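You operate a simulated robot arm through the tools that you are given. There is no shell and no other tool.

The job below is to be done with a simulated robot arm. You get a single attempt, and the scene is never put back.

JOB
Roll the big carton on to the pump table and count it.
Fine: pump the table level and clear the counter first; it ends at 01 with the gate down.
Where things are to end (x, y in the base frame): big carton within 0.05 m of [1.08, 0.32].
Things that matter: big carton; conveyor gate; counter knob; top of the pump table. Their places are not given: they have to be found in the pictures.

The check looks at the end state, three seconds after you hand in, the way a careful person would. Anything else that was tipped, shoved, dropped, spilled or broken makes it a failure.

ROBOT AND FRAMES
A 7-joint arm with a two-finger parallel gripper, fixed in place. Base frame: the origin is on the floor under the middle of its stand, x ahead of it, y to its left, z up; the work surface is at about z = 0.814. Lengths are in m, angles in degrees, forces in N, time in s.
It reaches about 1.524 m from its shoulder. Its first joint turns from -149.0 to 149.0 degrees. Payload 3.5 kg.
The TCP is the grasp point between the finger pads, 0.023 m short of the fingertips. In the tool frame z runs along the fingers and y along their closing line. The gripper opens to 0.094 m. The fingers are 0.038 m wide and 0.01 m thick; the gripper's body (0.054 by 0.096 m) begins 0.039 m behind the TCP.
Orientation is told as [roll, pitch, yaw] about the base's x, y, z axes, in that order, counted from this pose: with the fingers straight down and closing along the base's y, the tool's x points along the base's -x, its y along +y and its z along -z.

CONTROLS
- The arm moves only by the tool drive_tool. Its argument "rows" is a list of rows, each an object of numbers (a shift or turn left out is 0, a gripper value left out holds the last): "fingers": the finger opening in m, from 0 to 0.094; "tx", "ty", "tz": the shift along the base's x, y, z in units of 500 mm (1.0 is 500 mm); "wx", "wy", "wz": the turn, a rotation vector about the base's x, y, z in units of 180 degrees (1.0 is 180 degrees). In form: [{"fingers": .., "tx": .., "ty": .., "tz": .., "wx": .., "wy": .., "wz": ..}, ...]. A call has 1 to 20 rows; each row is the pose to reach, as a shift and turn from the pose commanded when the call began. A call with a number of a shift or a turn outside -1 to 1 is refused whole. Rows are played at 5 a second. More than 0.05 m and 8.6 degrees between two rows, or a gripper value outside its range, and nothing of the call is played. A pose out of reach is approached as far as the arm can. The call stops where the force on the tool passes 90 N (or 10 N more than at its start, if that is more) or the arm is blocked; 0.2 s more then pass. Each finger travels about 0.153 m/s and halts on what it meets, pressing with about 44 N; the grip force reading is that of the motor and also rises with nothing between the fingers. The clock runs only during rows and for 0.2 s after the last one: add rows that repeat a pose to give the fingers time. It gives the time, the measured TCP pose, the force on the tool (base axes), the opening and the grip force at its end, in the units of the frame above (readings bear some noise), with the torque about the TCP (base axes, N m) and any sound that the robot's microphone picked up.
- Cameras (640 x 400 px; columns grow to the right, rows downward): "scene" is fixed at [0.4089, 0.6438, 1.3892]; the picture's right is [-0.73, -0.68, 0.00], its down [-0.45, 0.49, -0.75] and it looks along [0.51, -0.55, -0.66] (base axes); focal length 276 px, centre (320, 200). "wrist" rides on the gripper at [0.086, 0.016, -0.075] in the tool frame; the picture's right is [-0.18, 0.98, 0.00], its down [-0.58, -0.11, -0.81] and it looks along [-0.79, -0.15, 0.59] (tool axes); focal length 243 px, centre (320, 200).
- camera(camera): a new picture of that camera. It takes no simulated time.
- locate(camera, pixels): there is no depth. For up to 12 entries [column, row, z] of the newest picture of that camera ("zoom" is the newest enlarged one), the place [x, y] in the base frame at which the ray of that pixel passes the height z, good to about 0.002 m, but the place of the scene camera against the robot may be out by one fixed shift of up to 0.018 m in any direction. It takes no simulated time.
- inspect(camera, box): a new picture of the part [left, top, right, bottom] of that camera's present view, enlarged. It takes no simulated time.
- job_done(): hands the job in; it is judged then, once.

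Open the gripper and draw the arm clear of the work before you hand the job in, unless the task says otherwise.

The tools are called after "Emit:" as a command line: name --argument value ..., lists and objects as JSON in quotes. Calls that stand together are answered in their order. drive_tool: Moves the arm, as the interface text tells. Its arguments: {"type":"object","properties":{"rows":{"type":"array"}},"required":["rows"]} The other tools are called the same way: camera (camera) takes a picture; locate (camera, pixels) gives the place at which the rays of pixels pass given heights; inspect (camera, box) takes an enlarged picture of a part of a camera's view; job_done () hands the job in.

At the start:

```text
t: 0.0
ee_pos: [0.8887, -0.2155, 1.0622]
orientation: [0.0, 0.0, 0.0]
force: [0.1, 0.1, -0.2]
moment: [0.01, -0.02, 0.01]
gripper_width: 0.094
grasp_force: 0.0
```

scene: 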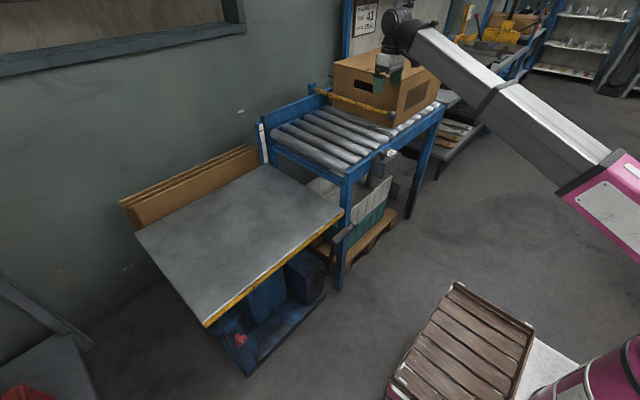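
wrist: 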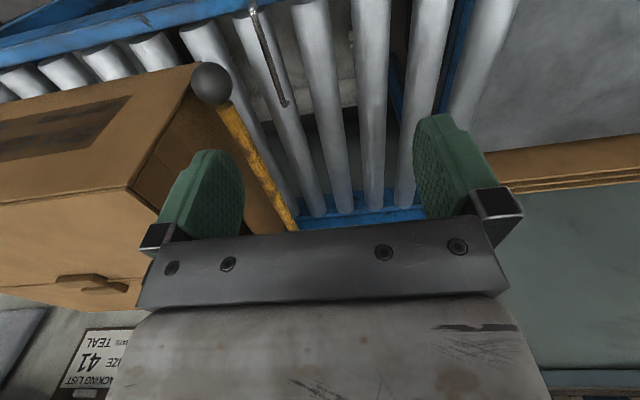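

The scene shows a roller conveyor with the carton behind a yellow gate bar (about 355,100 px) and a lower grey table (about 240,235 px). I'll enlarge several parts to find the gate, the counter and the pump.

Emit:
inspect --camera "scene" --box '[240, 40, 460, 180]'

Emit:
inspect --camera "scene" --box '[300, 130, 420, 280]'

Emit:
inspect --camera "scene" --box '[120, 140, 360, 380]'

Emit:
inspect --camera "wrist" --box '[150, 0, 450, 190]'

```text
2.86 times, centred on (350, 110) of scene
```

zoom: 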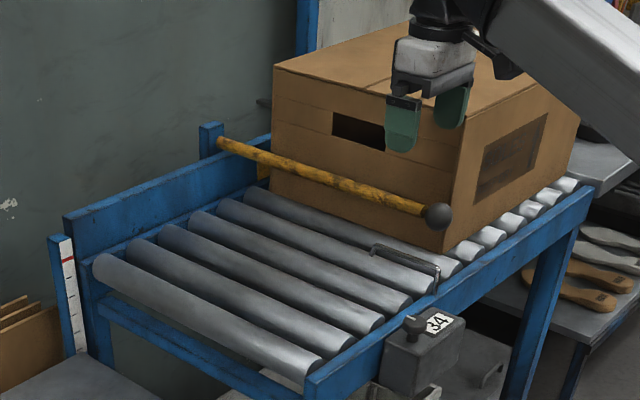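

```text
2.67 times, centred on (360, 205) of scene
```

zoom: 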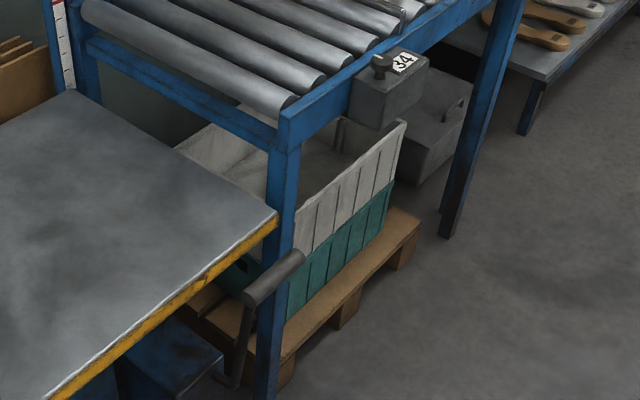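

```text
1.67 times, centred on (240, 260) of scene
```

zoom: 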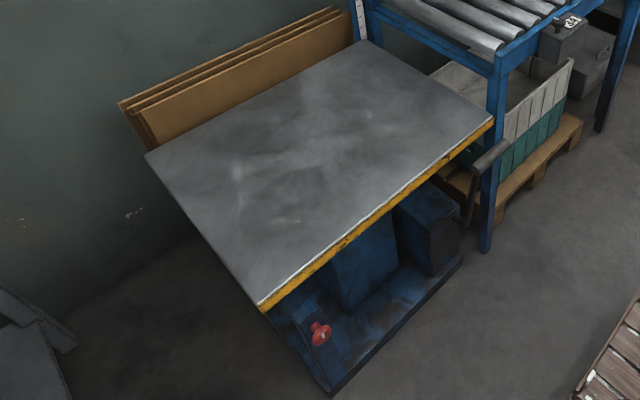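

```text
2.11 times, centred on (300, 95) of wrist
```

zoom: 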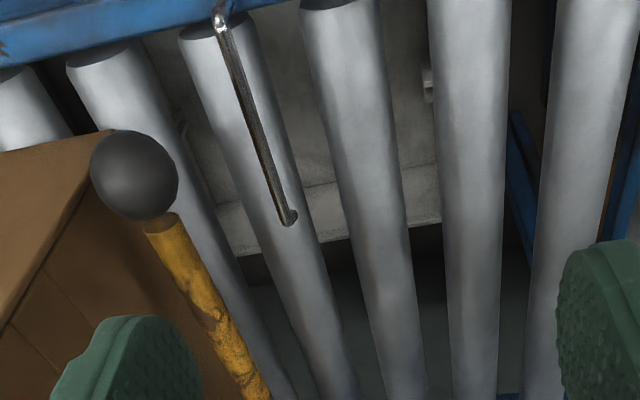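

The enlarged views show the gate bar (ball end near 390,115 px), a trip wire over the rollers (about 380,130), the counter box with knob reading "34" (about 385,152), a pump lever (about 345,230), a red release valve (240,340) and a white level scale with a red mark (262,130). I'll get coordinates of these points at plausible heights.

Emit:
locate --camera "scene" --pixels '[[137, 233, 0.65], [263, 165, 0.65], [343, 212, 0.65], [206, 324, 0.65], [137, 233, 0.75], [263, 165, 0.75], [343, 212, 0.75], [206, 324, 0.75], [273, 135, 0.814], [352, 165, 0.814], [347, 178, 0.8], [440, 107, 0.814]]'

Emit:
locate --camera "wrist" --pixels '[[211, 83, 0.9], [211, 83, 0.95], [290, 225, 0.9], [285, 103, 0.83], [253, 10, 0.83], [470, 100, 0.814], [405, 205, 0.814], [320, 210, 0.8], [420, 210, 0.8], [135, 188, 1.0], [190, 80, 1.0]]'

Emit:
camera --camera "scene"

Emit:
camera --camera "wrist"

```text
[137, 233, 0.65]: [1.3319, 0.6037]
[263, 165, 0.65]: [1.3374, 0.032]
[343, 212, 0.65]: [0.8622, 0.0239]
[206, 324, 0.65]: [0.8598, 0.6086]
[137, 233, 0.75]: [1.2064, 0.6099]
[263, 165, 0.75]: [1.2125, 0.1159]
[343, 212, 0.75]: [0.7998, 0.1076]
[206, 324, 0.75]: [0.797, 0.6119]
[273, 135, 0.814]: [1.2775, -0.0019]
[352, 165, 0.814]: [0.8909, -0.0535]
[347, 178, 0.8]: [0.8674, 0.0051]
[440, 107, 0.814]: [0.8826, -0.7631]
```

```text
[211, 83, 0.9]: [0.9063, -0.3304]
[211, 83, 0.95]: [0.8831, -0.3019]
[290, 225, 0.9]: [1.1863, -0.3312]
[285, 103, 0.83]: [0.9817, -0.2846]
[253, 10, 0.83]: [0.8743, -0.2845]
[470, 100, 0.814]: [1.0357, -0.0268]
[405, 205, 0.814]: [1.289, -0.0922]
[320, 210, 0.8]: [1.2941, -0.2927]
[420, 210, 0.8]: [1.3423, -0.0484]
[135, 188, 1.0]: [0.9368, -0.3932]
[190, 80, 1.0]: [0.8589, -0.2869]
```

```text
taken
```

scene: 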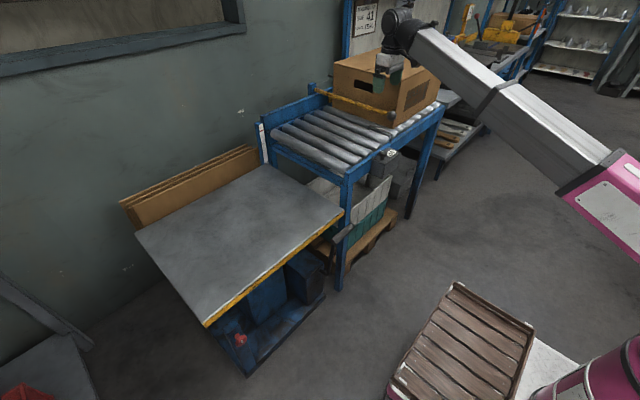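

```text
taken
```

wrist: 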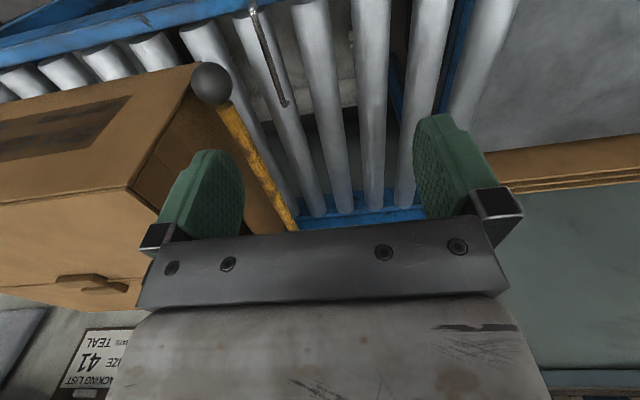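

I estimate the table top at z ≈ 0.66 spanning x 0.86–1.33, y 0.03–0.6. Now I'll place the pump lever handle (333,242)–(352,225), its foot (328,274), and the counter features at several heights.

Emit:
locate --camera "scene" --pixels '[[333, 242, 0.4], [352, 225, 0.4], [333, 242, 0.5], [352, 225, 0.5], [333, 242, 0.6], [352, 225, 0.6], [328, 274, 0.2], [328, 274, 0.3], [470, 300, 0.5], [455, 285, 0.5], [390, 395, 0.5], [247, 377, 0.0]]'

Emit:
inspect --camera "scene" --box '[365, 135, 415, 185]'

Emit:
inspect --camera "scene" --box '[315, 210, 365, 290]'

Emit:
inspect --camera "scene" --box '[250, 110, 290, 180]'

Emit:
inspect --camera "scene" --box '[200, 250, 345, 380]'

Emit:
inspect --camera "scene" --box '[380, 260, 640, 400]'

```text
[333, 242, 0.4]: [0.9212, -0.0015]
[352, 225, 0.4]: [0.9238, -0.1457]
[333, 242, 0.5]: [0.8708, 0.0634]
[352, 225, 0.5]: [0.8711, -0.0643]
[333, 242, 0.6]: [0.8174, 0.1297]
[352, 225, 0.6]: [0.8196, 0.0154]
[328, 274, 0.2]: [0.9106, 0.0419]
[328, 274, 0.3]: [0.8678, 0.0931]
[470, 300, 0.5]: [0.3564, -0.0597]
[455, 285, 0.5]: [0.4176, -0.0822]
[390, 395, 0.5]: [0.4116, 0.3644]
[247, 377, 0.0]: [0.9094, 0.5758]
```

```text
8.00 times, centred on (390, 160) of scene
```

zoom: 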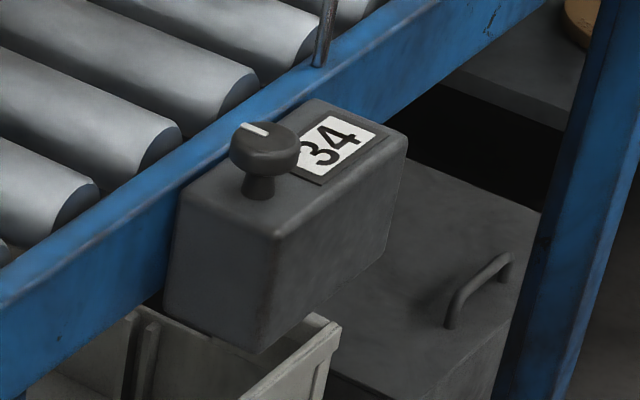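

```text
5.00 times, centred on (340, 250) of scene
```

zoom: 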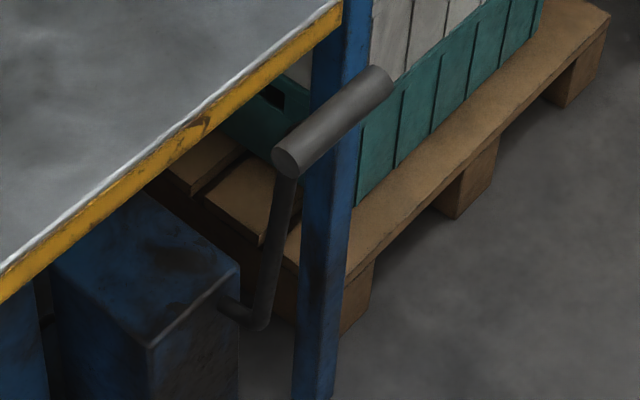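

```text
5.71 times, centred on (270, 145) of scene
```

zoom: 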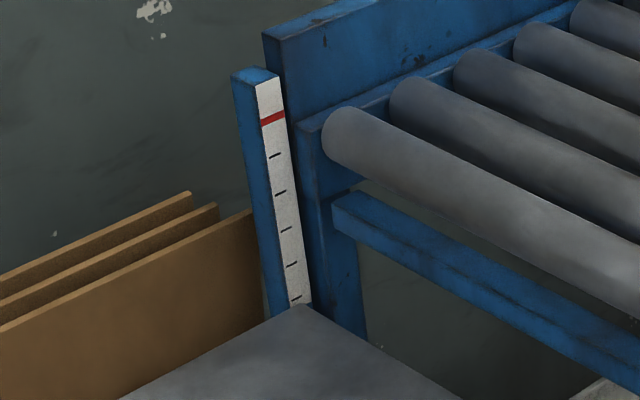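

```text
3.08 times, centred on (272, 315) of scene
```

zoom: 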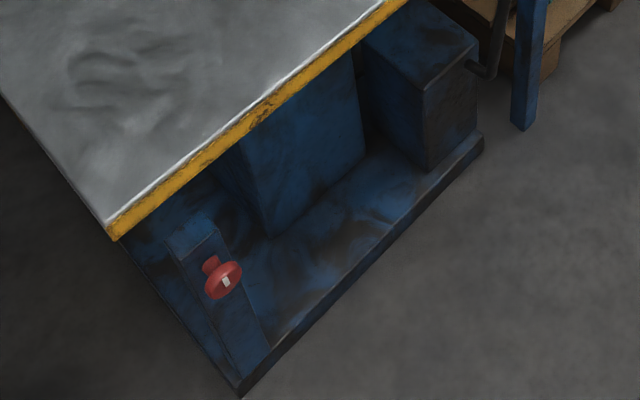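

```text
2.46 times, centred on (510, 330) of scene
```

zoom: 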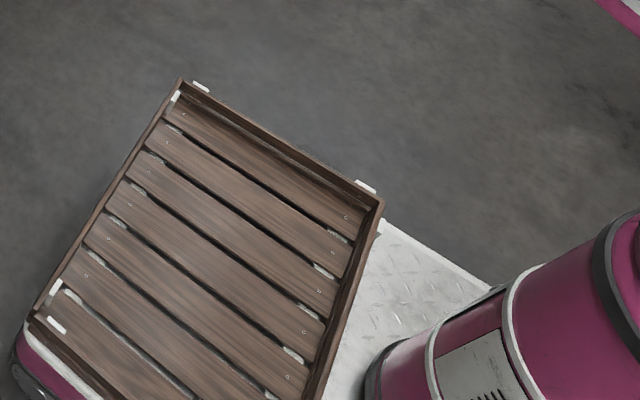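

The pump lever is a crank: axle from the blue box near (320,272), elbow at (328,275), grip bar along y at (334,241)–(352,226), so it swings in the x–z plane. I'll draw the arm back toward the base to view the pump, counter, and gate with the wrist camera.

Emit:
drive_tool --rows '[{"tx": -0.08, "ty": 0.04, "tz": 0.0}, {"tx": -0.16, "ty": 0.08, "tz": 0.0}, {"tx": -0.24, "ty": 0.13, "tz": -0.02}, {"tx": -0.32, "ty": 0.18, "tz": -0.04}, {"tx": -0.4, "ty": 0.23, "tz": -0.06}, {"tx": -0.48, "ty": 0.28, "tz": -0.08}, {"tx": -0.56, "ty": 0.33, "tz": -0.1}, {"tx": -0.63, "ty": 0.38, "tz": -0.12}, {"tx": -0.68, "ty": 0.43, "tz": -0.12}, {"tx": -0.68, "ty": 0.43, "tz": -0.12}]'

Emit:
camera --camera "wrist"

Emit:
camera --camera "scene"

```text
t: 1.4
ee_pos: [0.6519, -0.0798, 1.0231]
orientation: [-0.4, -0.9, 0.6]
force: [6.2, 2.4, -14.3]
moment: [-0.57, -0.68, -0.43]
gripper_width: 0.094
grasp_force: 0.1
stopped in row 7: the force on the tool passed its limit at 96 N (the readings are from after the stop); the commanded pose is now the measured one
```

```text
taken
```

wrist: 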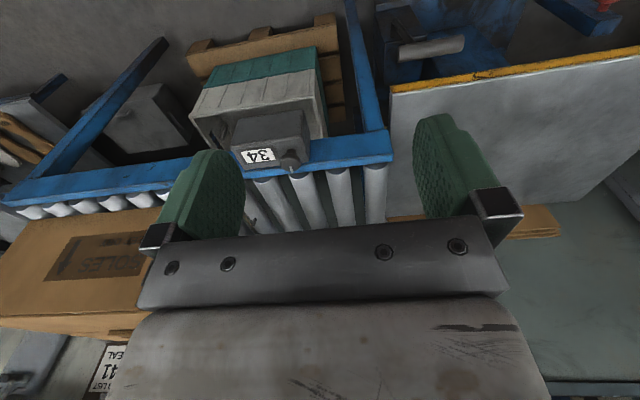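

```text
taken
```

scene: 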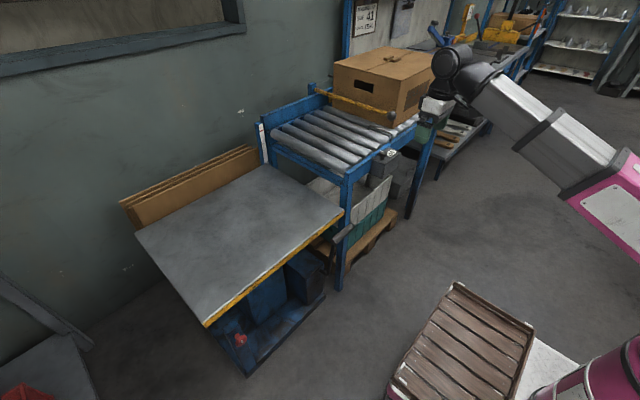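

The call stopped on a 96 N force though nothing seems near the gripper in either picture (gripper at 435,105 in scene). I'll hold still for a moment to see what the force reading settles to.

Emit:
drive_tool --rows '[{"tx": 0}, {"tx": 0}]'

Emit:
locate --camera "wrist" --pixels '[[405, 50, 0.45], [463, 42, 0.45], [405, 50, 0.55], [463, 42, 0.55], [393, 88, 0.65], [393, 88, 0.68], [393, 88, 0.7], [290, 160, 0.8], [290, 160, 0.83], [250, 157, 0.8], [388, 150, 0.8], [389, 162, 0.814]]'

Emit:
inspect --camera "wrist" --box '[350, 0, 510, 100]'

Emit:
inspect --camera "wrist" --box '[220, 100, 340, 240]'

```text
t: 2.0
ee_pos: [0.6513, -0.0797, 1.0228]
orientation: [-0.2, -0.8, 0.6]
force: [11.1, 2.3, -23.9]
moment: [-0.97, -1.2, -0.58]
gripper_width: 0.0939
grasp_force: 0.0
```

```text
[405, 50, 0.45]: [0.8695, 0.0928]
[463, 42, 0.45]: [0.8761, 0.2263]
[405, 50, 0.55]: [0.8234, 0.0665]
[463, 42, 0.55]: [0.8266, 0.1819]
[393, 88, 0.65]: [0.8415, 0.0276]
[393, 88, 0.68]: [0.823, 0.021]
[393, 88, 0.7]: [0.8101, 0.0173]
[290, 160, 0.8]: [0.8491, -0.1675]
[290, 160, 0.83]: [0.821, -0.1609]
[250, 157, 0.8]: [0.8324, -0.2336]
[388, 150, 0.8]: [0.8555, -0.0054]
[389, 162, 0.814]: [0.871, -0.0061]
```

```text
4.00 times, centred on (430, 50) of wrist
```

zoom: 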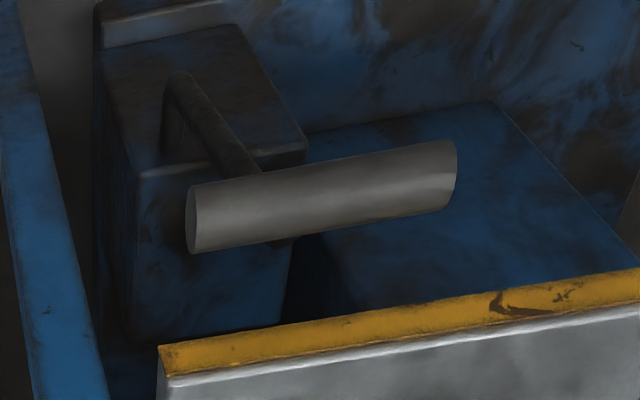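

```text
2.86 times, centred on (280, 170) of wrist
```

zoom: 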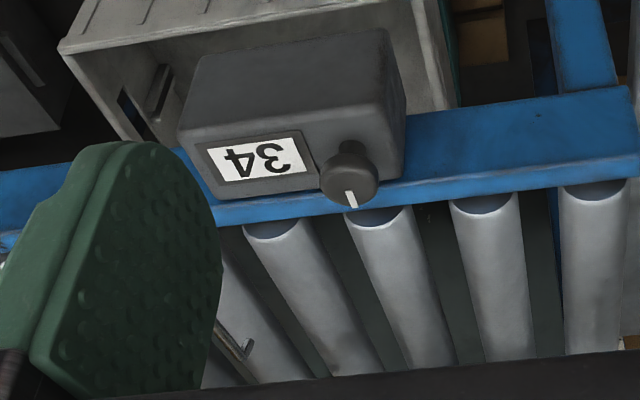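

At rest the tool still reads about 26 N, so the folded arm is probably touching itself; the handle triangulates to about x 0.79, z 0.62, y 0.03–0.15. I'll back away 4 cm in +x and up, then check the force falls.

Emit:
drive_tool --rows '[{"tx": 0.04}, {"tx": 0.08, "tz": 0.02}, {"tx": 0.1, "tz": 0.04}, {"tx": 0.1, "tz": 0.04}]'

Emit:
camera --camera "wrist"

Emit:
camera --camera "scene"

```text
t: 3.0
ee_pos: [0.7021, -0.08, 1.0431]
orientation: [-0.3, -0.9, 0.4]
force: [9.9, -3.3, -22.2]
moment: [-0.3, -1.12, -0.01]
gripper_width: 0.0938
grasp_force: 0.1
```

```text
taken
```

wrist: 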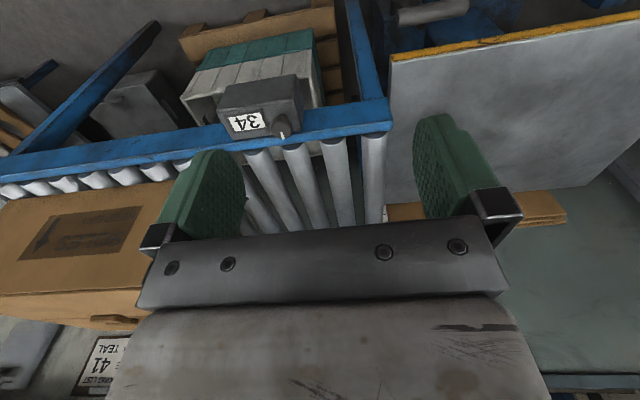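

```text
taken
```

scene: 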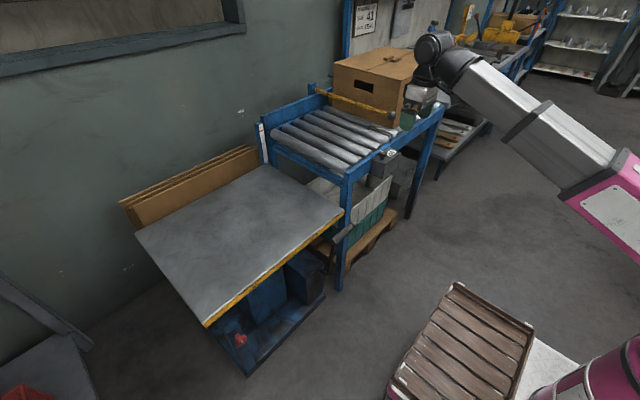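

The reading stays at about 24 N even after moving 5 cm, which suggests a continuous contact or a posture effect. I'll move a bit further toward the original pose and check again.

Emit:
drive_tool --rows '[{"tx": 0.08, "tz": 0.02}, {"tx": 0.16, "tz": 0.04}, {"tx": 0.22, "tz": 0.06}, {"tx": 0.22, "tz": 0.06}, {"tx": 0.22, "tz": 0.06}]'

```text
t: 4.2
ee_pos: [0.8126, -0.0802, 1.0747]
orientation: [-0.2, -0.6, 0.6]
force: [-0.5, 0.5, -0.8]
moment: [0.0, -0.06, 0.02]
gripper_width: 0.094
grasp_force: 0.0
```

Force is back to zero here, so only the folded-in posture touches. Next I turn the hand +90° about z (so the camera looks along +y and the fingers close along x, as needed for the lever grip) and move to a view of the lever from its −y side.

Emit:
drive_tool --rows '[{"wz": 0.045}, {"wz": 0.09}, {"wz": 0.135}, {"wz": 0.18}, {"wz": 0.225}, {"wz": 0.27}, {"wz": 0.315}, {"wz": 0.36}, {"wz": 0.405}, {"wz": 0.45}, {"wz": 0.4967}, {"wz": 0.4967, "tz": -0.06}, {"wz": 0.4967, "tz": -0.12}, {"wz": 0.4967, "tz": -0.18}, {"wz": 0.4967, "tz": -0.18}]'

Emit:
camera --camera "wrist"

Emit:
camera --camera "scene"

```text
t: 7.4
ee_pos: [0.8129, -0.0812, 0.9802]
orientation: [-0.3, -0.6, 90.0]
force: [-0.4, 0.0, -0.3]
moment: [-0.02, -0.01, 0.03]
gripper_width: 0.0939
grasp_force: 0.1
```

```text
taken
```

wrist: 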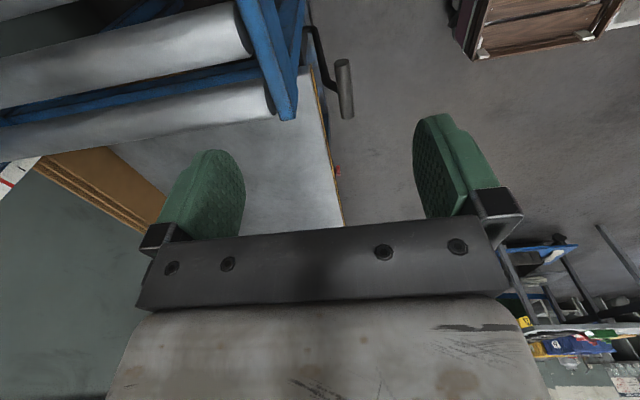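

```text
taken
```

scene: 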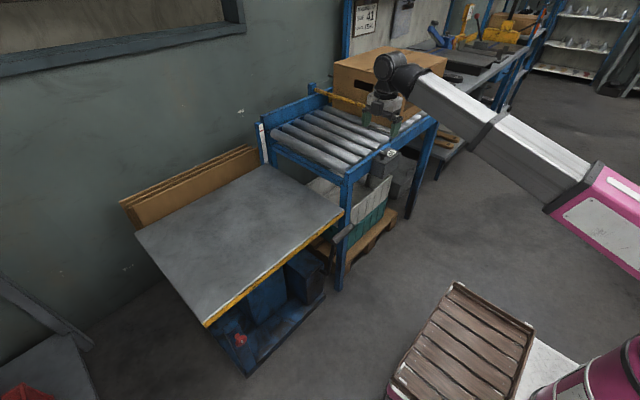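

The handle is now visible at about (345,88) with its crank arm from (308,30), standing just outside the table's yellow edge. I'll enlarge that area.

Emit:
inspect --camera "wrist" --box '[260, 0, 420, 140]'

Emit:
inspect --camera "wrist" --box '[0, 100, 120, 220]'

Emit:
locate --camera "wrist" --pixels '[[341, 62, 0.6], [341, 62, 0.65], [346, 115, 0.6], [346, 115, 0.65], [308, 30, 0.3], [308, 30, 0.4], [343, 222, 0.65], [343, 222, 0.67], [312, 72, 0.65], [312, 72, 0.67], [295, 118, 0.8], [272, 105, 0.814]]'

```text
2.86 times, centred on (340, 70) of wrist
```

zoom: 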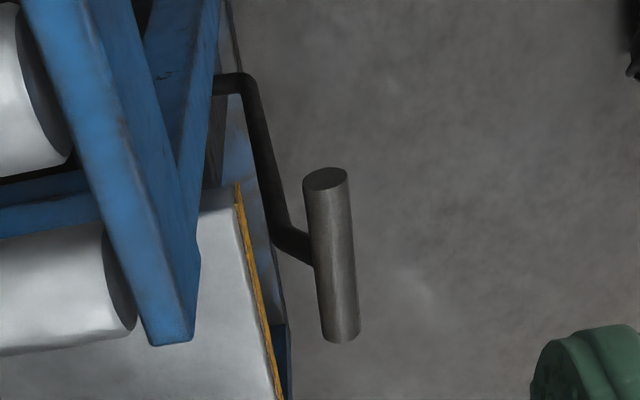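

```text
3.33 times, centred on (60, 160) of wrist
```

zoom: 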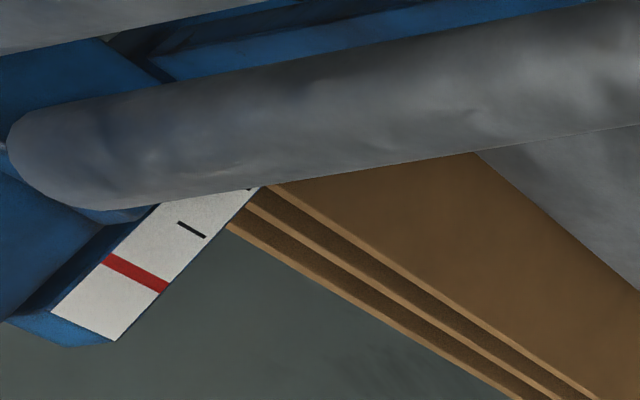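

```text
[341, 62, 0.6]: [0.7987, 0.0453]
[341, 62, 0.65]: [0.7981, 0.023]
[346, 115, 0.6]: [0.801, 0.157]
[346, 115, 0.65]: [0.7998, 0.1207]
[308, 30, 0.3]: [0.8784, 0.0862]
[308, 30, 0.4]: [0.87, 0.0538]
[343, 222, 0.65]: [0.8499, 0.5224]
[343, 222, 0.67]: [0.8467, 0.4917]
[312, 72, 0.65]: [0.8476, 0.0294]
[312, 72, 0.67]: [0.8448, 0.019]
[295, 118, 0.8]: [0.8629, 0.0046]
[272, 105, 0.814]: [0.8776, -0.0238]
```

The crank's elbow triangulates to about (0.867, 0.087, 0.30) and the handle bar's centre to about (0.80, 0.088, 0.622), length ≈0.105 along y. Before working low down I'll place the wooden tray near the robot (wrist 478,58; scene 455,285 and 393,385) so that I stay clear of it.

Emit:
inspect --camera "wrist" --box '[430, 0, 640, 120]'

Emit:
locate --camera "wrist" --pixels '[[478, 58, 0.3], [478, 58, 0.4], [478, 58, 0.5], [478, 58, 0.6], [590, 38, 0.3], [590, 38, 0.4], [590, 38, 0.5], [590, 38, 0.6]]'

Emit:
locate --camera "scene" --pixels '[[455, 284, 0.3], [455, 284, 0.4], [455, 284, 0.5], [455, 284, 0.6], [393, 380, 0.3], [393, 380, 0.4], [393, 380, 0.5], [393, 380, 0.6], [534, 328, 0.4], [534, 328, 0.5]]'

```text
3.05 times, centred on (535, 60) of wrist
```

zoom: 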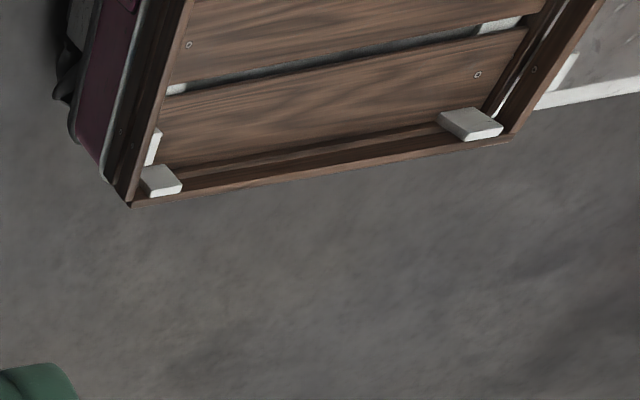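

```text
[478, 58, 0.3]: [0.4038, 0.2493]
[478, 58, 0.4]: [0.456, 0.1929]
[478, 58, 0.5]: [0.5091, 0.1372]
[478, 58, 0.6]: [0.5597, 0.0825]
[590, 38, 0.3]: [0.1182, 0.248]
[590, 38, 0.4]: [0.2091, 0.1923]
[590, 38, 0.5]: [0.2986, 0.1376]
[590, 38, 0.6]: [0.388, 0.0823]
```

```text
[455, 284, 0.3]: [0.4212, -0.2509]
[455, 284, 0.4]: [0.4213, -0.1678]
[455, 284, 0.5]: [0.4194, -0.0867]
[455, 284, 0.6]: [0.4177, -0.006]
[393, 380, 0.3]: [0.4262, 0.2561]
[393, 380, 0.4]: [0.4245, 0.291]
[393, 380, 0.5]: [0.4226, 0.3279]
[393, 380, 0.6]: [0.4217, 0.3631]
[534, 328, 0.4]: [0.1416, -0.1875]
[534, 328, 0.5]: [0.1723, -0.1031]
```

The tray is low (z ≈ 0.3, x < 0.42), so working above z ≈ 0.45 is clear of it. I'll go to a stand-off point in front of the pump handle, tilting the fingers 40° forward (about −y) and narrowing them to 0.06.

Emit:
drive_tool --rows '[{"fingers": 0.06, "tx": -0.03, "ty": 0.05, "tz": -0.02, "wy": -0.03}, {"tx": -0.06, "ty": 0.1, "tz": -0.04, "wy": -0.06}, {"tx": -0.1, "ty": 0.15, "tz": -0.08, "wy": -0.09}, {"tx": -0.14, "ty": 0.2, "tz": -0.12, "wy": -0.12}, {"tx": -0.17, "ty": 0.25, "tz": -0.16, "wy": -0.15}, {"tx": -0.19, "ty": 0.3, "tz": -0.2, "wy": -0.18}, {"tx": -0.21, "ty": 0.35, "tz": -0.25, "wy": -0.2}, {"tx": -0.226, "ty": 0.398, "tz": -0.3, "wy": -0.2222}, {"tx": -0.226, "ty": 0.398, "tz": -0.36, "wy": -0.2222}, {"tx": -0.226, "ty": 0.398, "tz": -0.36, "wy": -0.2222}]'

Emit:
camera --camera "wrist"

Emit:
camera --camera "scene"

```text
t: 9.6
ee_pos: [0.6989, 0.1209, 0.8009]
orientation: [-40.3, -0.6, 90.5]
force: [0.5, 0.5, 0.2]
moment: [-0.02, 0.0, 0.01]
gripper_width: 0.0601
grasp_force: 0.0
```

```text
taken
```

wrist: 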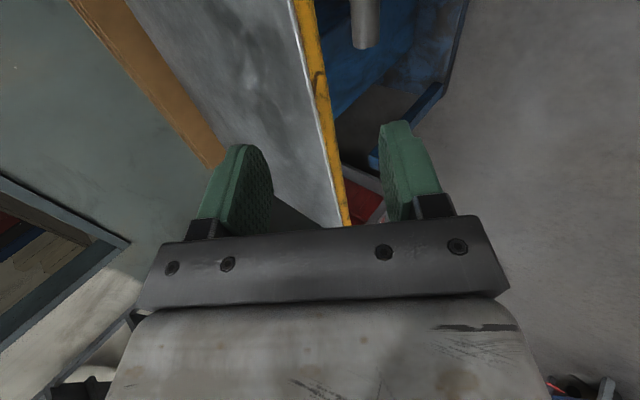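

```text
taken
```

scene: 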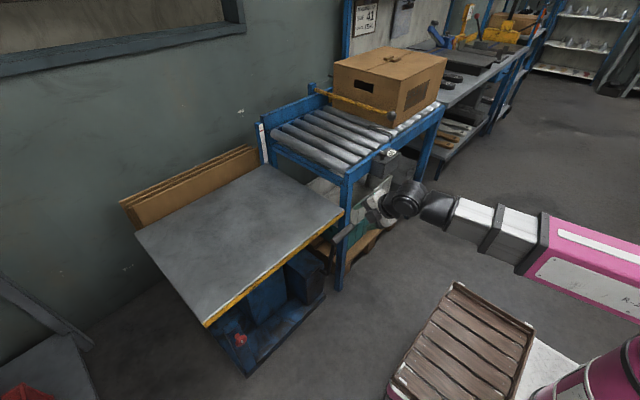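

The stand-off was reached without force, and the handle's +y end shows at (367,45) in the wrist picture. I'll check its position with this nearer view before closing in.

Emit:
locate --camera "wrist" --pixels '[[366, 42, 0.622], [366, 42, 0.6], [351, 10, 0.622], [381, 10, 0.622], [352, 44, 0.622], [380, 44, 0.622], [333, 140, 0.66], [333, 140, 0.68], [300, 20, 0.66], [300, 20, 0.68]]'

Emit:
inspect --camera "wrist" --box '[280, 0, 440, 100]'

Emit:
inspect --camera "scene" --box '[320, 160, 440, 280]'

```text
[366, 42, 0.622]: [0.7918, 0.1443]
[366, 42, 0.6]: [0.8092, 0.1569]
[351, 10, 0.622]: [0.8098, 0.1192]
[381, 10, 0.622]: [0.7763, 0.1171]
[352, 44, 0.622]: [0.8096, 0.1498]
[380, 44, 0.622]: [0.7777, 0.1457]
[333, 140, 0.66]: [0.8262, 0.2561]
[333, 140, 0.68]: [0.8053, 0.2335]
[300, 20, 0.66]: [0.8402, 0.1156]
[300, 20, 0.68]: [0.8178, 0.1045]
```

```text
4.00 times, centred on (360, 50) of wrist
```

zoom: 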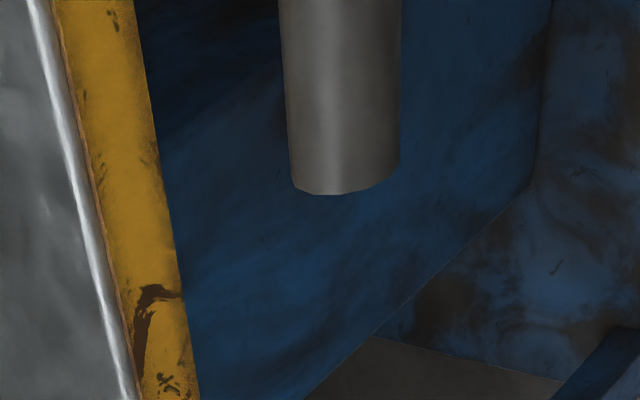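

```text
3.33 times, centred on (380, 220) of scene
```

zoom: 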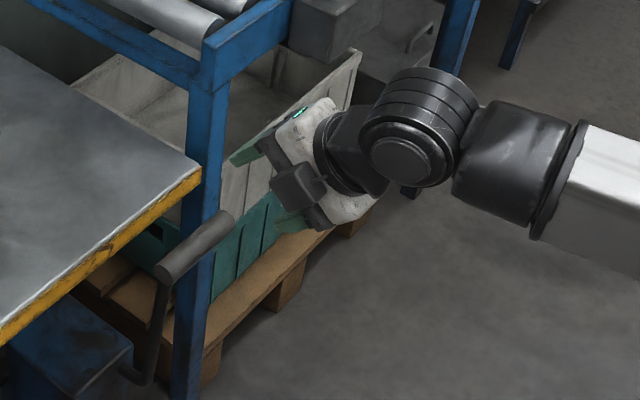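

Combining views, the handle axis is at x ≈ 0.799, z ≈ 0.613, y 0.04–0.147, and the table top is at z ≈ 0.654 with its edge at x ≈ 0.847. I'll bring the fingers around the handle's +y half along the 40° finger axis, stopping with the TCP 6 mm short of its axis.

Emit:
drive_tool --rows '[{"fingers": 0.056, "tx": 0.02, "ty": 0.004, "tz": -0.07}, {"tx": 0.045, "ty": 0.008, "tz": -0.14}, {"tx": 0.064, "ty": 0.008, "tz": -0.212}, {"tx": 0.09, "ty": 0.008, "tz": -0.242}, {"tx": 0.115, "ty": 0.008, "tz": -0.273}, {"tx": 0.141, "ty": 0.008, "tz": -0.304}, {"tx": 0.167, "ty": 0.008, "tz": -0.335}, {"tx": 0.192, "ty": 0.008, "tz": -0.366}, {"tx": 0.192, "ty": 0.008, "tz": -0.366}]'

Emit:
camera --camera "wrist"

Emit:
inspect --camera "scene" --box '[290, 170, 430, 290]'

```text
t: 11.6
ee_pos: [0.7944, 0.1244, 0.6198]
orientation: [-40.4, -0.5, 90.5]
force: [-0.2, 0.7, 0.9]
moment: [0.03, -0.02, -0.01]
gripper_width: 0.0558
grasp_force: 0.1
```

```text
taken
```

wrist: 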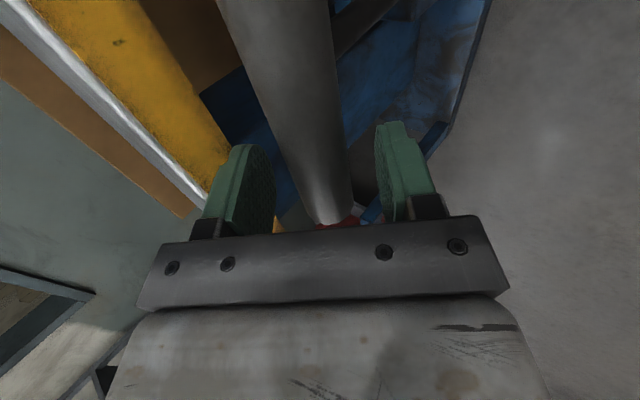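

```text
3.33 times, centred on (360, 230) of scene
```

zoom: 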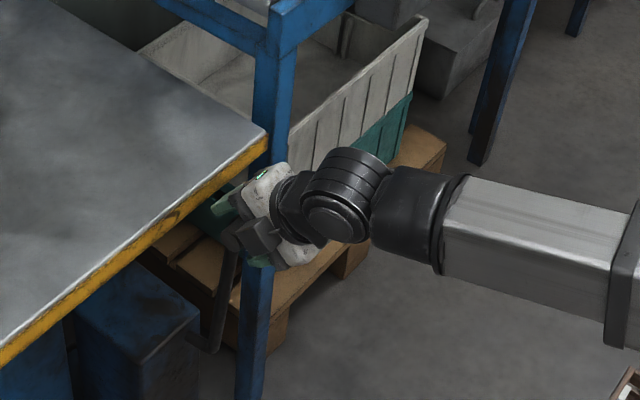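

The handle bar lies between the finger pads (runs from 270,0 to 325,215 between the fingers at 245 and 395). I'll close on it.

Emit:
drive_tool --rows '[{"fingers": 0.02}, {"fingers": 0.0}, {"fingers": 0.0}, {"fingers": 0.0}]'

Emit:
camera --camera "wrist"

```text
t: 12.6
ee_pos: [0.7949, 0.1243, 0.6204]
orientation: [-40.1, -0.6, 90.5]
force: [-6.5, -0.9, -10.8]
moment: [0.06, 0.14, 0.78]
gripper_width: 0.0279
grasp_force: 45.2
```

```text
taken
```

wrist: 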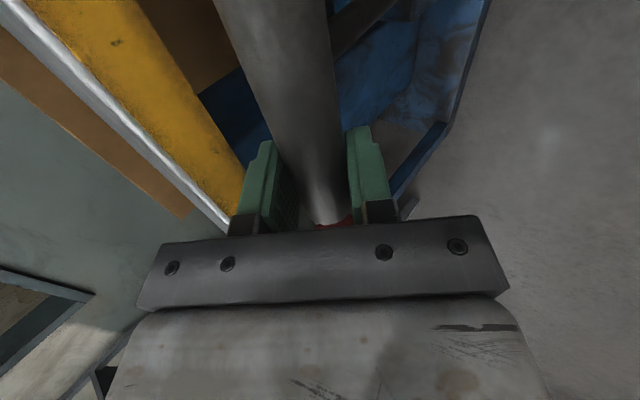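

The grip is firm (opening 0.028, 45 N). I'll test the lever with a small pull of 2 cm toward −x and slightly down, along the arc I expect about the pivot near (0.88, 0.30).

Emit:
drive_tool --rows '[{"tx": -0.01, "tz": -0.003}, {"tx": -0.02, "tz": -0.006}, {"tx": -0.03, "tz": -0.009}, {"tx": -0.04, "tz": -0.012}, {"tx": -0.04, "tz": -0.012}]'

Emit:
camera --camera "scene"

```text
t: 13.8
ee_pos: [0.7751, 0.1243, 0.6123]
orientation: [-40.2, -0.6, 90.4]
force: [12.1, 4.7, -28.6]
moment: [-0.27, -0.01, 0.45]
gripper_width: 0.028
grasp_force: 45.1
```

```text
taken
```

scene: 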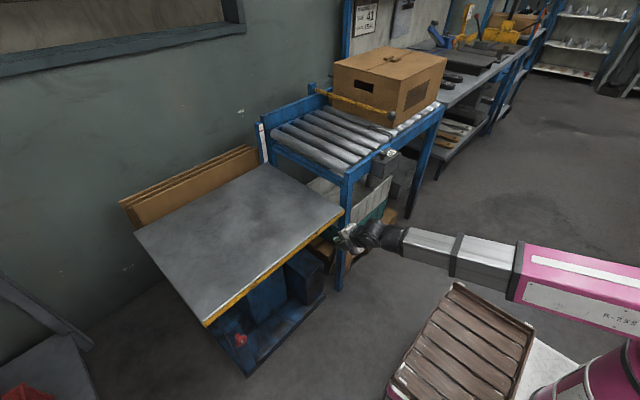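

The lever moved 2 cm with modest force; the −29 N in z says the arc drops faster than I moved, so its pivot is further in (x ≈ 0.92). I'll continue along a steeper arc and watch the force.

Emit:
drive_tool --rows '[{"tx": -0.008, "tz": -0.012}, {"tx": -0.026, "tz": -0.022}, {"tx": -0.044, "tz": -0.033}, {"tx": -0.062, "tz": -0.045}, {"tx": -0.062, "tz": -0.045}]'

Emit:
inspect --camera "scene" --box '[250, 110, 290, 180]'

Emit:
inspect --camera "scene" --box '[270, 170, 430, 300]'

```text
t: 15.0
ee_pos: [0.7433, 0.123, 0.5916]
orientation: [-40.3, -0.6, 90.4]
force: [-14.1, -1.8, 32.3]
moment: [-0.17, -0.02, 0.17]
gripper_width: 0.0278
grasp_force: 44.7
```

```text
5.71 times, centred on (270, 145) of scene
```

zoom: 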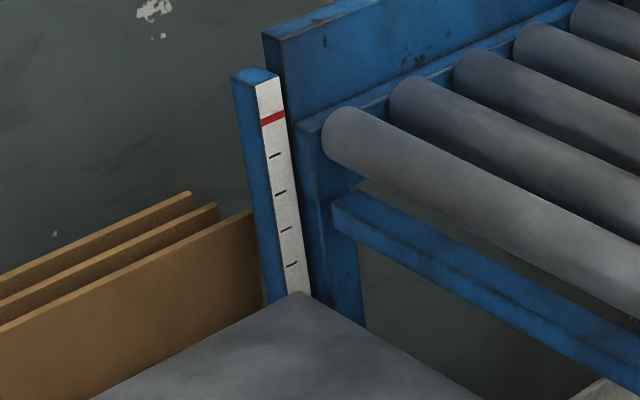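

```text
3.08 times, centred on (350, 235) of scene
```

zoom: 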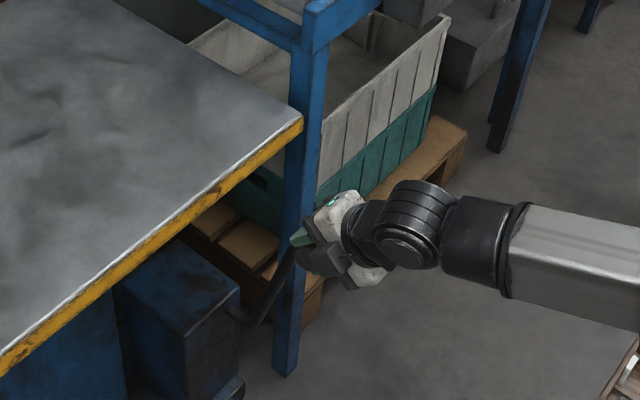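

The table rose: its corner climbed from the fifth tick region (zoom row 305→292). The forces now say I'm slightly inside the arc; fitting gives a TCP circle centred about (0.926, 0.305), radius 0.341. I'll continue the stroke to about 45° and watch for a stop.

Emit:
drive_tool --rows '[{"tx": -0.021, "tz": -0.01}, {"tx": -0.0406, "tz": -0.0238}, {"tx": -0.0594, "tz": -0.0384}, {"tx": -0.0778, "tz": -0.0534}, {"tx": -0.0956, "tz": -0.0692}, {"tx": -0.1172, "tz": -0.0898}, {"tx": -0.1172, "tz": -0.0898}]'

Emit:
inspect --camera "scene" --box '[250, 110, 290, 180]'

Emit:
camera --camera "scene"

```text
t: 16.6
ee_pos: [0.6853, 0.1238, 0.5492]
orientation: [-40.4, -0.5, 90.5]
force: [-18.1, 8.8, 27.0]
moment: [-0.16, 0.0, 0.21]
gripper_width: 0.0279
grasp_force: 44.7
```

```text
5.71 times, centred on (270, 145) of scene
```

zoom: 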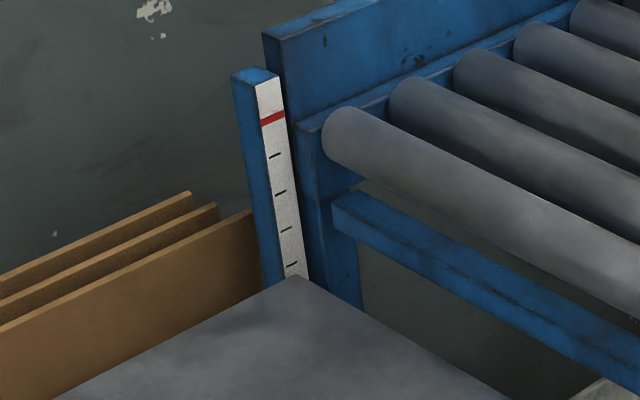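

```text
taken
```

scene: 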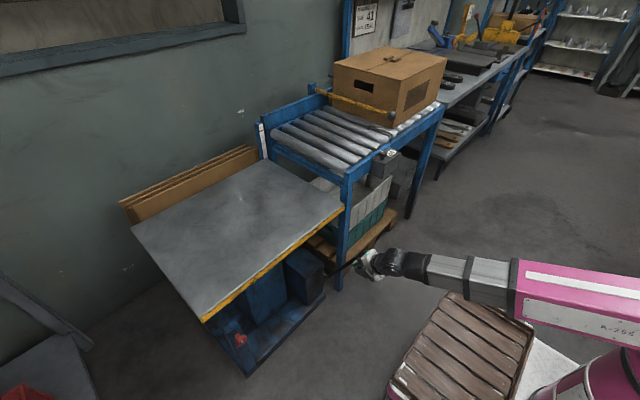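

The table keeps rising with lever angle (corner now at zoom row 275; red mark at row 118, ticks ≈36 px apart) and resistance is only ~6 N. I'll continue the stroke to about 60° to find its end.

Emit:
drive_tool --rows '[{"tx": -0.0236, "tz": -0.0248}, {"tx": -0.0434, "tz": -0.0472}, {"tx": -0.062, "tz": -0.0706}, {"tx": -0.0798, "tz": -0.0948}, {"tx": -0.0964, "tz": -0.1196}, {"tx": -0.1118, "tz": -0.145}, {"tx": -0.1118, "tz": -0.145}]'

Emit:
inspect --camera "scene" --box '[250, 110, 290, 180]'

Emit:
inspect --camera "scene" --box '[270, 190, 430, 320]'

```text
t: 17.8
ee_pos: [0.6494, 0.1239, 0.5017]
orientation: [-42.0, -0.9, 90.8]
force: [4.1, 5.2, 16.3]
moment: [-0.65, 0.15, -0.8]
gripper_width: 0.0278
grasp_force: 45.3
stopped in row 5: the force on the tool passed its limit at 103 N (the readings are from after the stop); the commanded pose is now the measured one
```

```text
5.71 times, centred on (270, 145) of scene
```

zoom: 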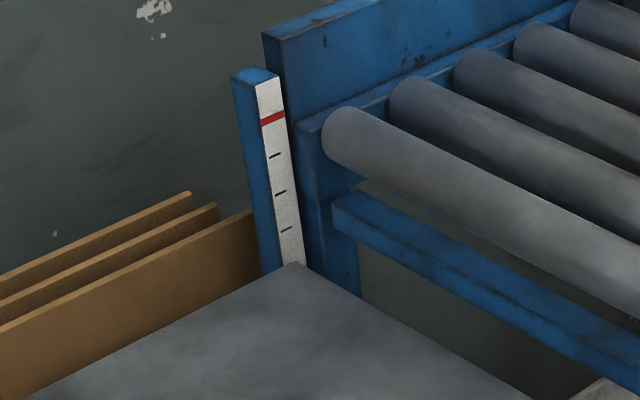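

```text
3.08 times, centred on (350, 255) of scene
```

zoom: 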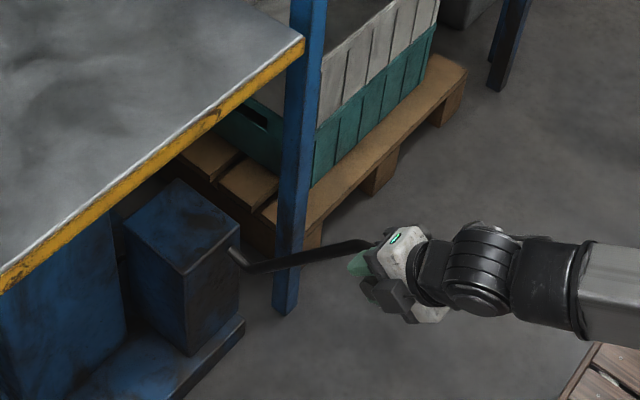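

The stroke ends at TCP (0.649, 0.502), ≈54°, and raised the table about 1.2 ticks (corner now at the fourth tick, zoom row 262). I'll return the lever upright along the same arc and check that the table stays up.

Emit:
drive_tool --rows '[{"tx": 0.0216, "tz": 0.0378, "wy": 0.002}, {"tx": 0.053, "tz": 0.0738, "wy": 0.004}, {"tx": 0.0868, "tz": 0.1076, "wy": 0.006}, {"tx": 0.1228, "tz": 0.139, "wy": 0.008}, {"tx": 0.1608, "tz": 0.1678, "wy": 0.009}, {"tx": 0.201, "tz": 0.1938, "wy": 0.009}, {"tx": 0.2426, "tz": 0.2168, "wy": 0.009}, {"tx": 0.275, "tz": 0.2322, "wy": 0.009}, {"tx": 0.2904, "tz": 0.2388, "wy": 0.009}, {"tx": 0.2904, "tz": 0.2388, "wy": 0.009}]'

Emit:
inspect --camera "scene" --box '[250, 110, 290, 180]'

Emit:
inspect --camera "scene" --box '[270, 170, 430, 300]'

Emit:
camera --camera "wrist"

```text
t: 20.0
ee_pos: [0.795, 0.1229, 0.6188]
orientation: [-39.9, -0.9, 90.8]
force: [1.7, 14.3, -31.0]
moment: [0.28, 0.11, 0.29]
gripper_width: 0.0277
grasp_force: 45.0
```

```text
5.71 times, centred on (270, 145) of scene
```

zoom: 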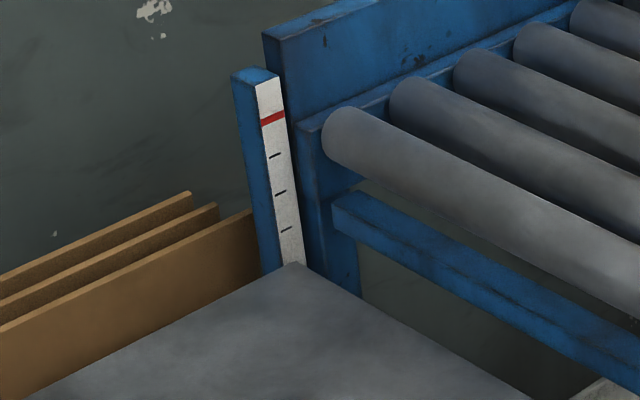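

```text
3.08 times, centred on (350, 235) of scene
```

zoom: 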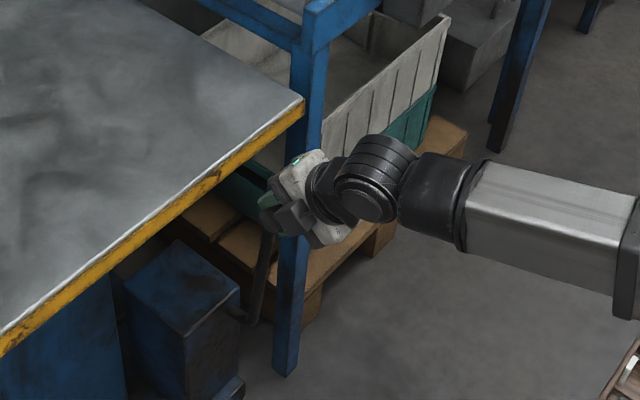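

```text
taken
```

wrist: 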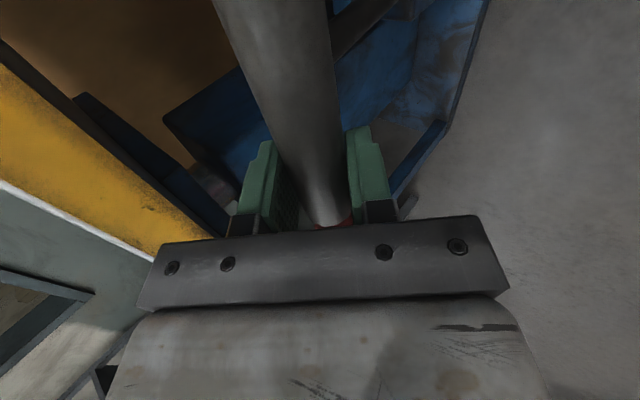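

The table holds its height after the return stroke (corner still at row 262). I'll do a second full stroke down and back along the fitted arc in one call.

Emit:
drive_tool --rows '[{"tx": -0.022, "tz": -0.008}, {"tx": -0.0486, "tz": -0.0174}, {"tx": -0.0902, "tz": -0.0404}, {"tx": -0.1304, "tz": -0.0664}, {"tx": -0.1684, "tz": -0.0952}, {"tx": -0.2044, "tz": -0.1266}, {"tx": -0.2382, "tz": -0.1604}, {"tx": -0.2696, "tz": -0.1964}, {"tx": -0.2878, "tz": -0.22}, {"tx": -0.2696, "tz": -0.1964}, {"tx": -0.2382, "tz": -0.1604}, {"tx": -0.2044, "tz": -0.1266}, {"tx": -0.1684, "tz": -0.0952}, {"tx": -0.1304, "tz": -0.0664}, {"tx": -0.0902, "tz": -0.0404}, {"tx": -0.0486, "tz": -0.0174}, {"tx": -0.016, "tz": -0.002}, {"tx": -0.0008, "tz": 0.0046}, {"tx": -0.0008, "tz": 0.0046}]'

Emit:
inspect --camera "scene" --box '[250, 110, 290, 180]'

Emit:
camera --camera "wrist"

```text
t: 24.0
ee_pos: [0.7916, 0.1247, 0.6225]
orientation: [-39.8, -0.9, 90.7]
force: [-29.4, 25.9, -26.3]
moment: [-0.21, 0.27, -0.11]
gripper_width: 0.0276
grasp_force: 45.1
```

```text
5.71 times, centred on (270, 145) of scene
```

zoom: 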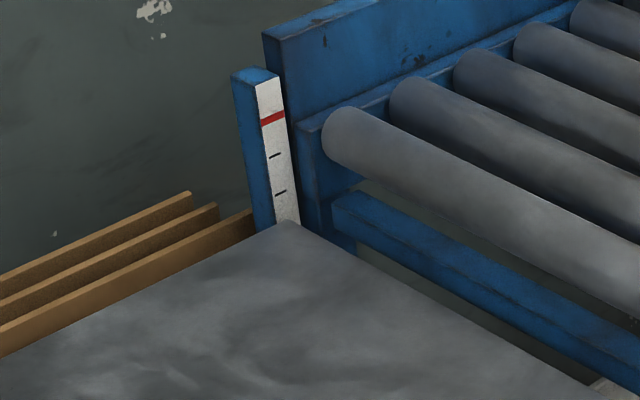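

```text
taken
```

wrist: 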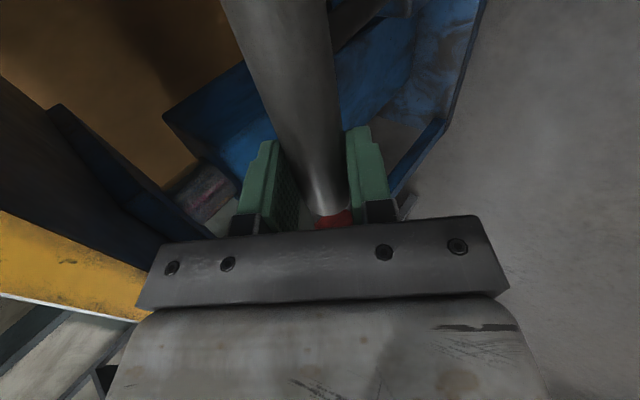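

The second stroke lifted the corner to row 222 (two ticks plus a bit below red at 118). I'll make a third full stroke, returning to just short of the upper stop since it pushed back about 29 N there.

Emit:
drive_tool --rows '[{"tx": -0.016, "tz": -0.015}, {"tx": -0.0418, "tz": -0.0248}, {"tx": -0.0834, "tz": -0.0478}, {"tx": -0.1236, "tz": -0.0738}, {"tx": -0.1616, "tz": -0.1026}, {"tx": -0.1976, "tz": -0.134}, {"tx": -0.2314, "tz": -0.1678}, {"tx": -0.2628, "tz": -0.2038}, {"tx": -0.281, "tz": -0.2274}, {"tx": -0.2628, "tz": -0.2038}, {"tx": -0.2314, "tz": -0.1678}, {"tx": -0.1976, "tz": -0.134}, {"tx": -0.1616, "tz": -0.1026}, {"tx": -0.1236, "tz": -0.0738}, {"tx": -0.0834, "tz": -0.0478}, {"tx": -0.0418, "tz": -0.0248}, {"tx": -0.0094, "tz": -0.0094}, {"tx": -0.0094, "tz": -0.0094}]'

Emit:
inspect --camera "scene" --box '[250, 110, 290, 180]'

Emit:
camera --camera "scene"

```text
t: 27.8
ee_pos: [0.7884, 0.1233, 0.6151]
orientation: [-40.2, -0.9, 90.8]
force: [13.5, 5.2, -32.4]
moment: [0.13, -0.03, 0.02]
gripper_width: 0.0278
grasp_force: 45.2
```

```text
5.71 times, centred on (270, 145) of scene
```

zoom: 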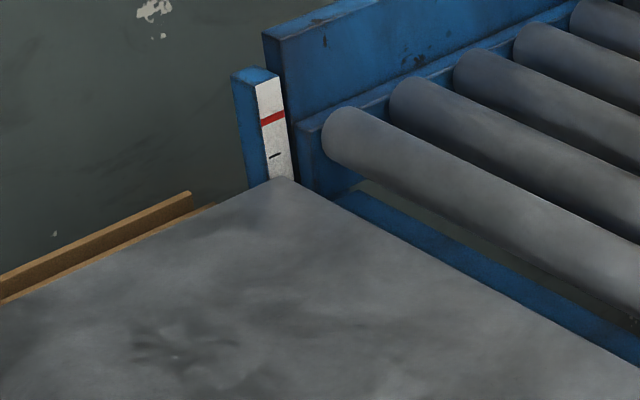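

```text
taken
```

scene: 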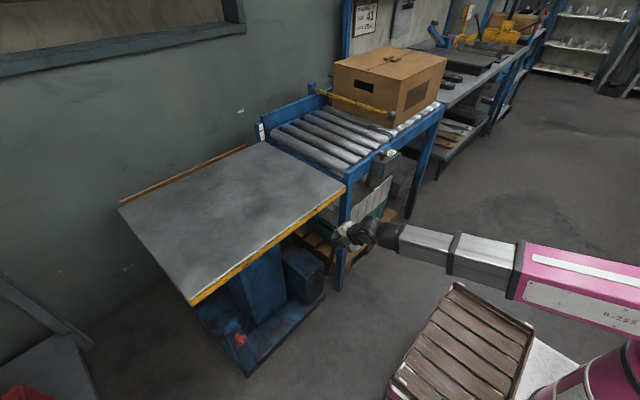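

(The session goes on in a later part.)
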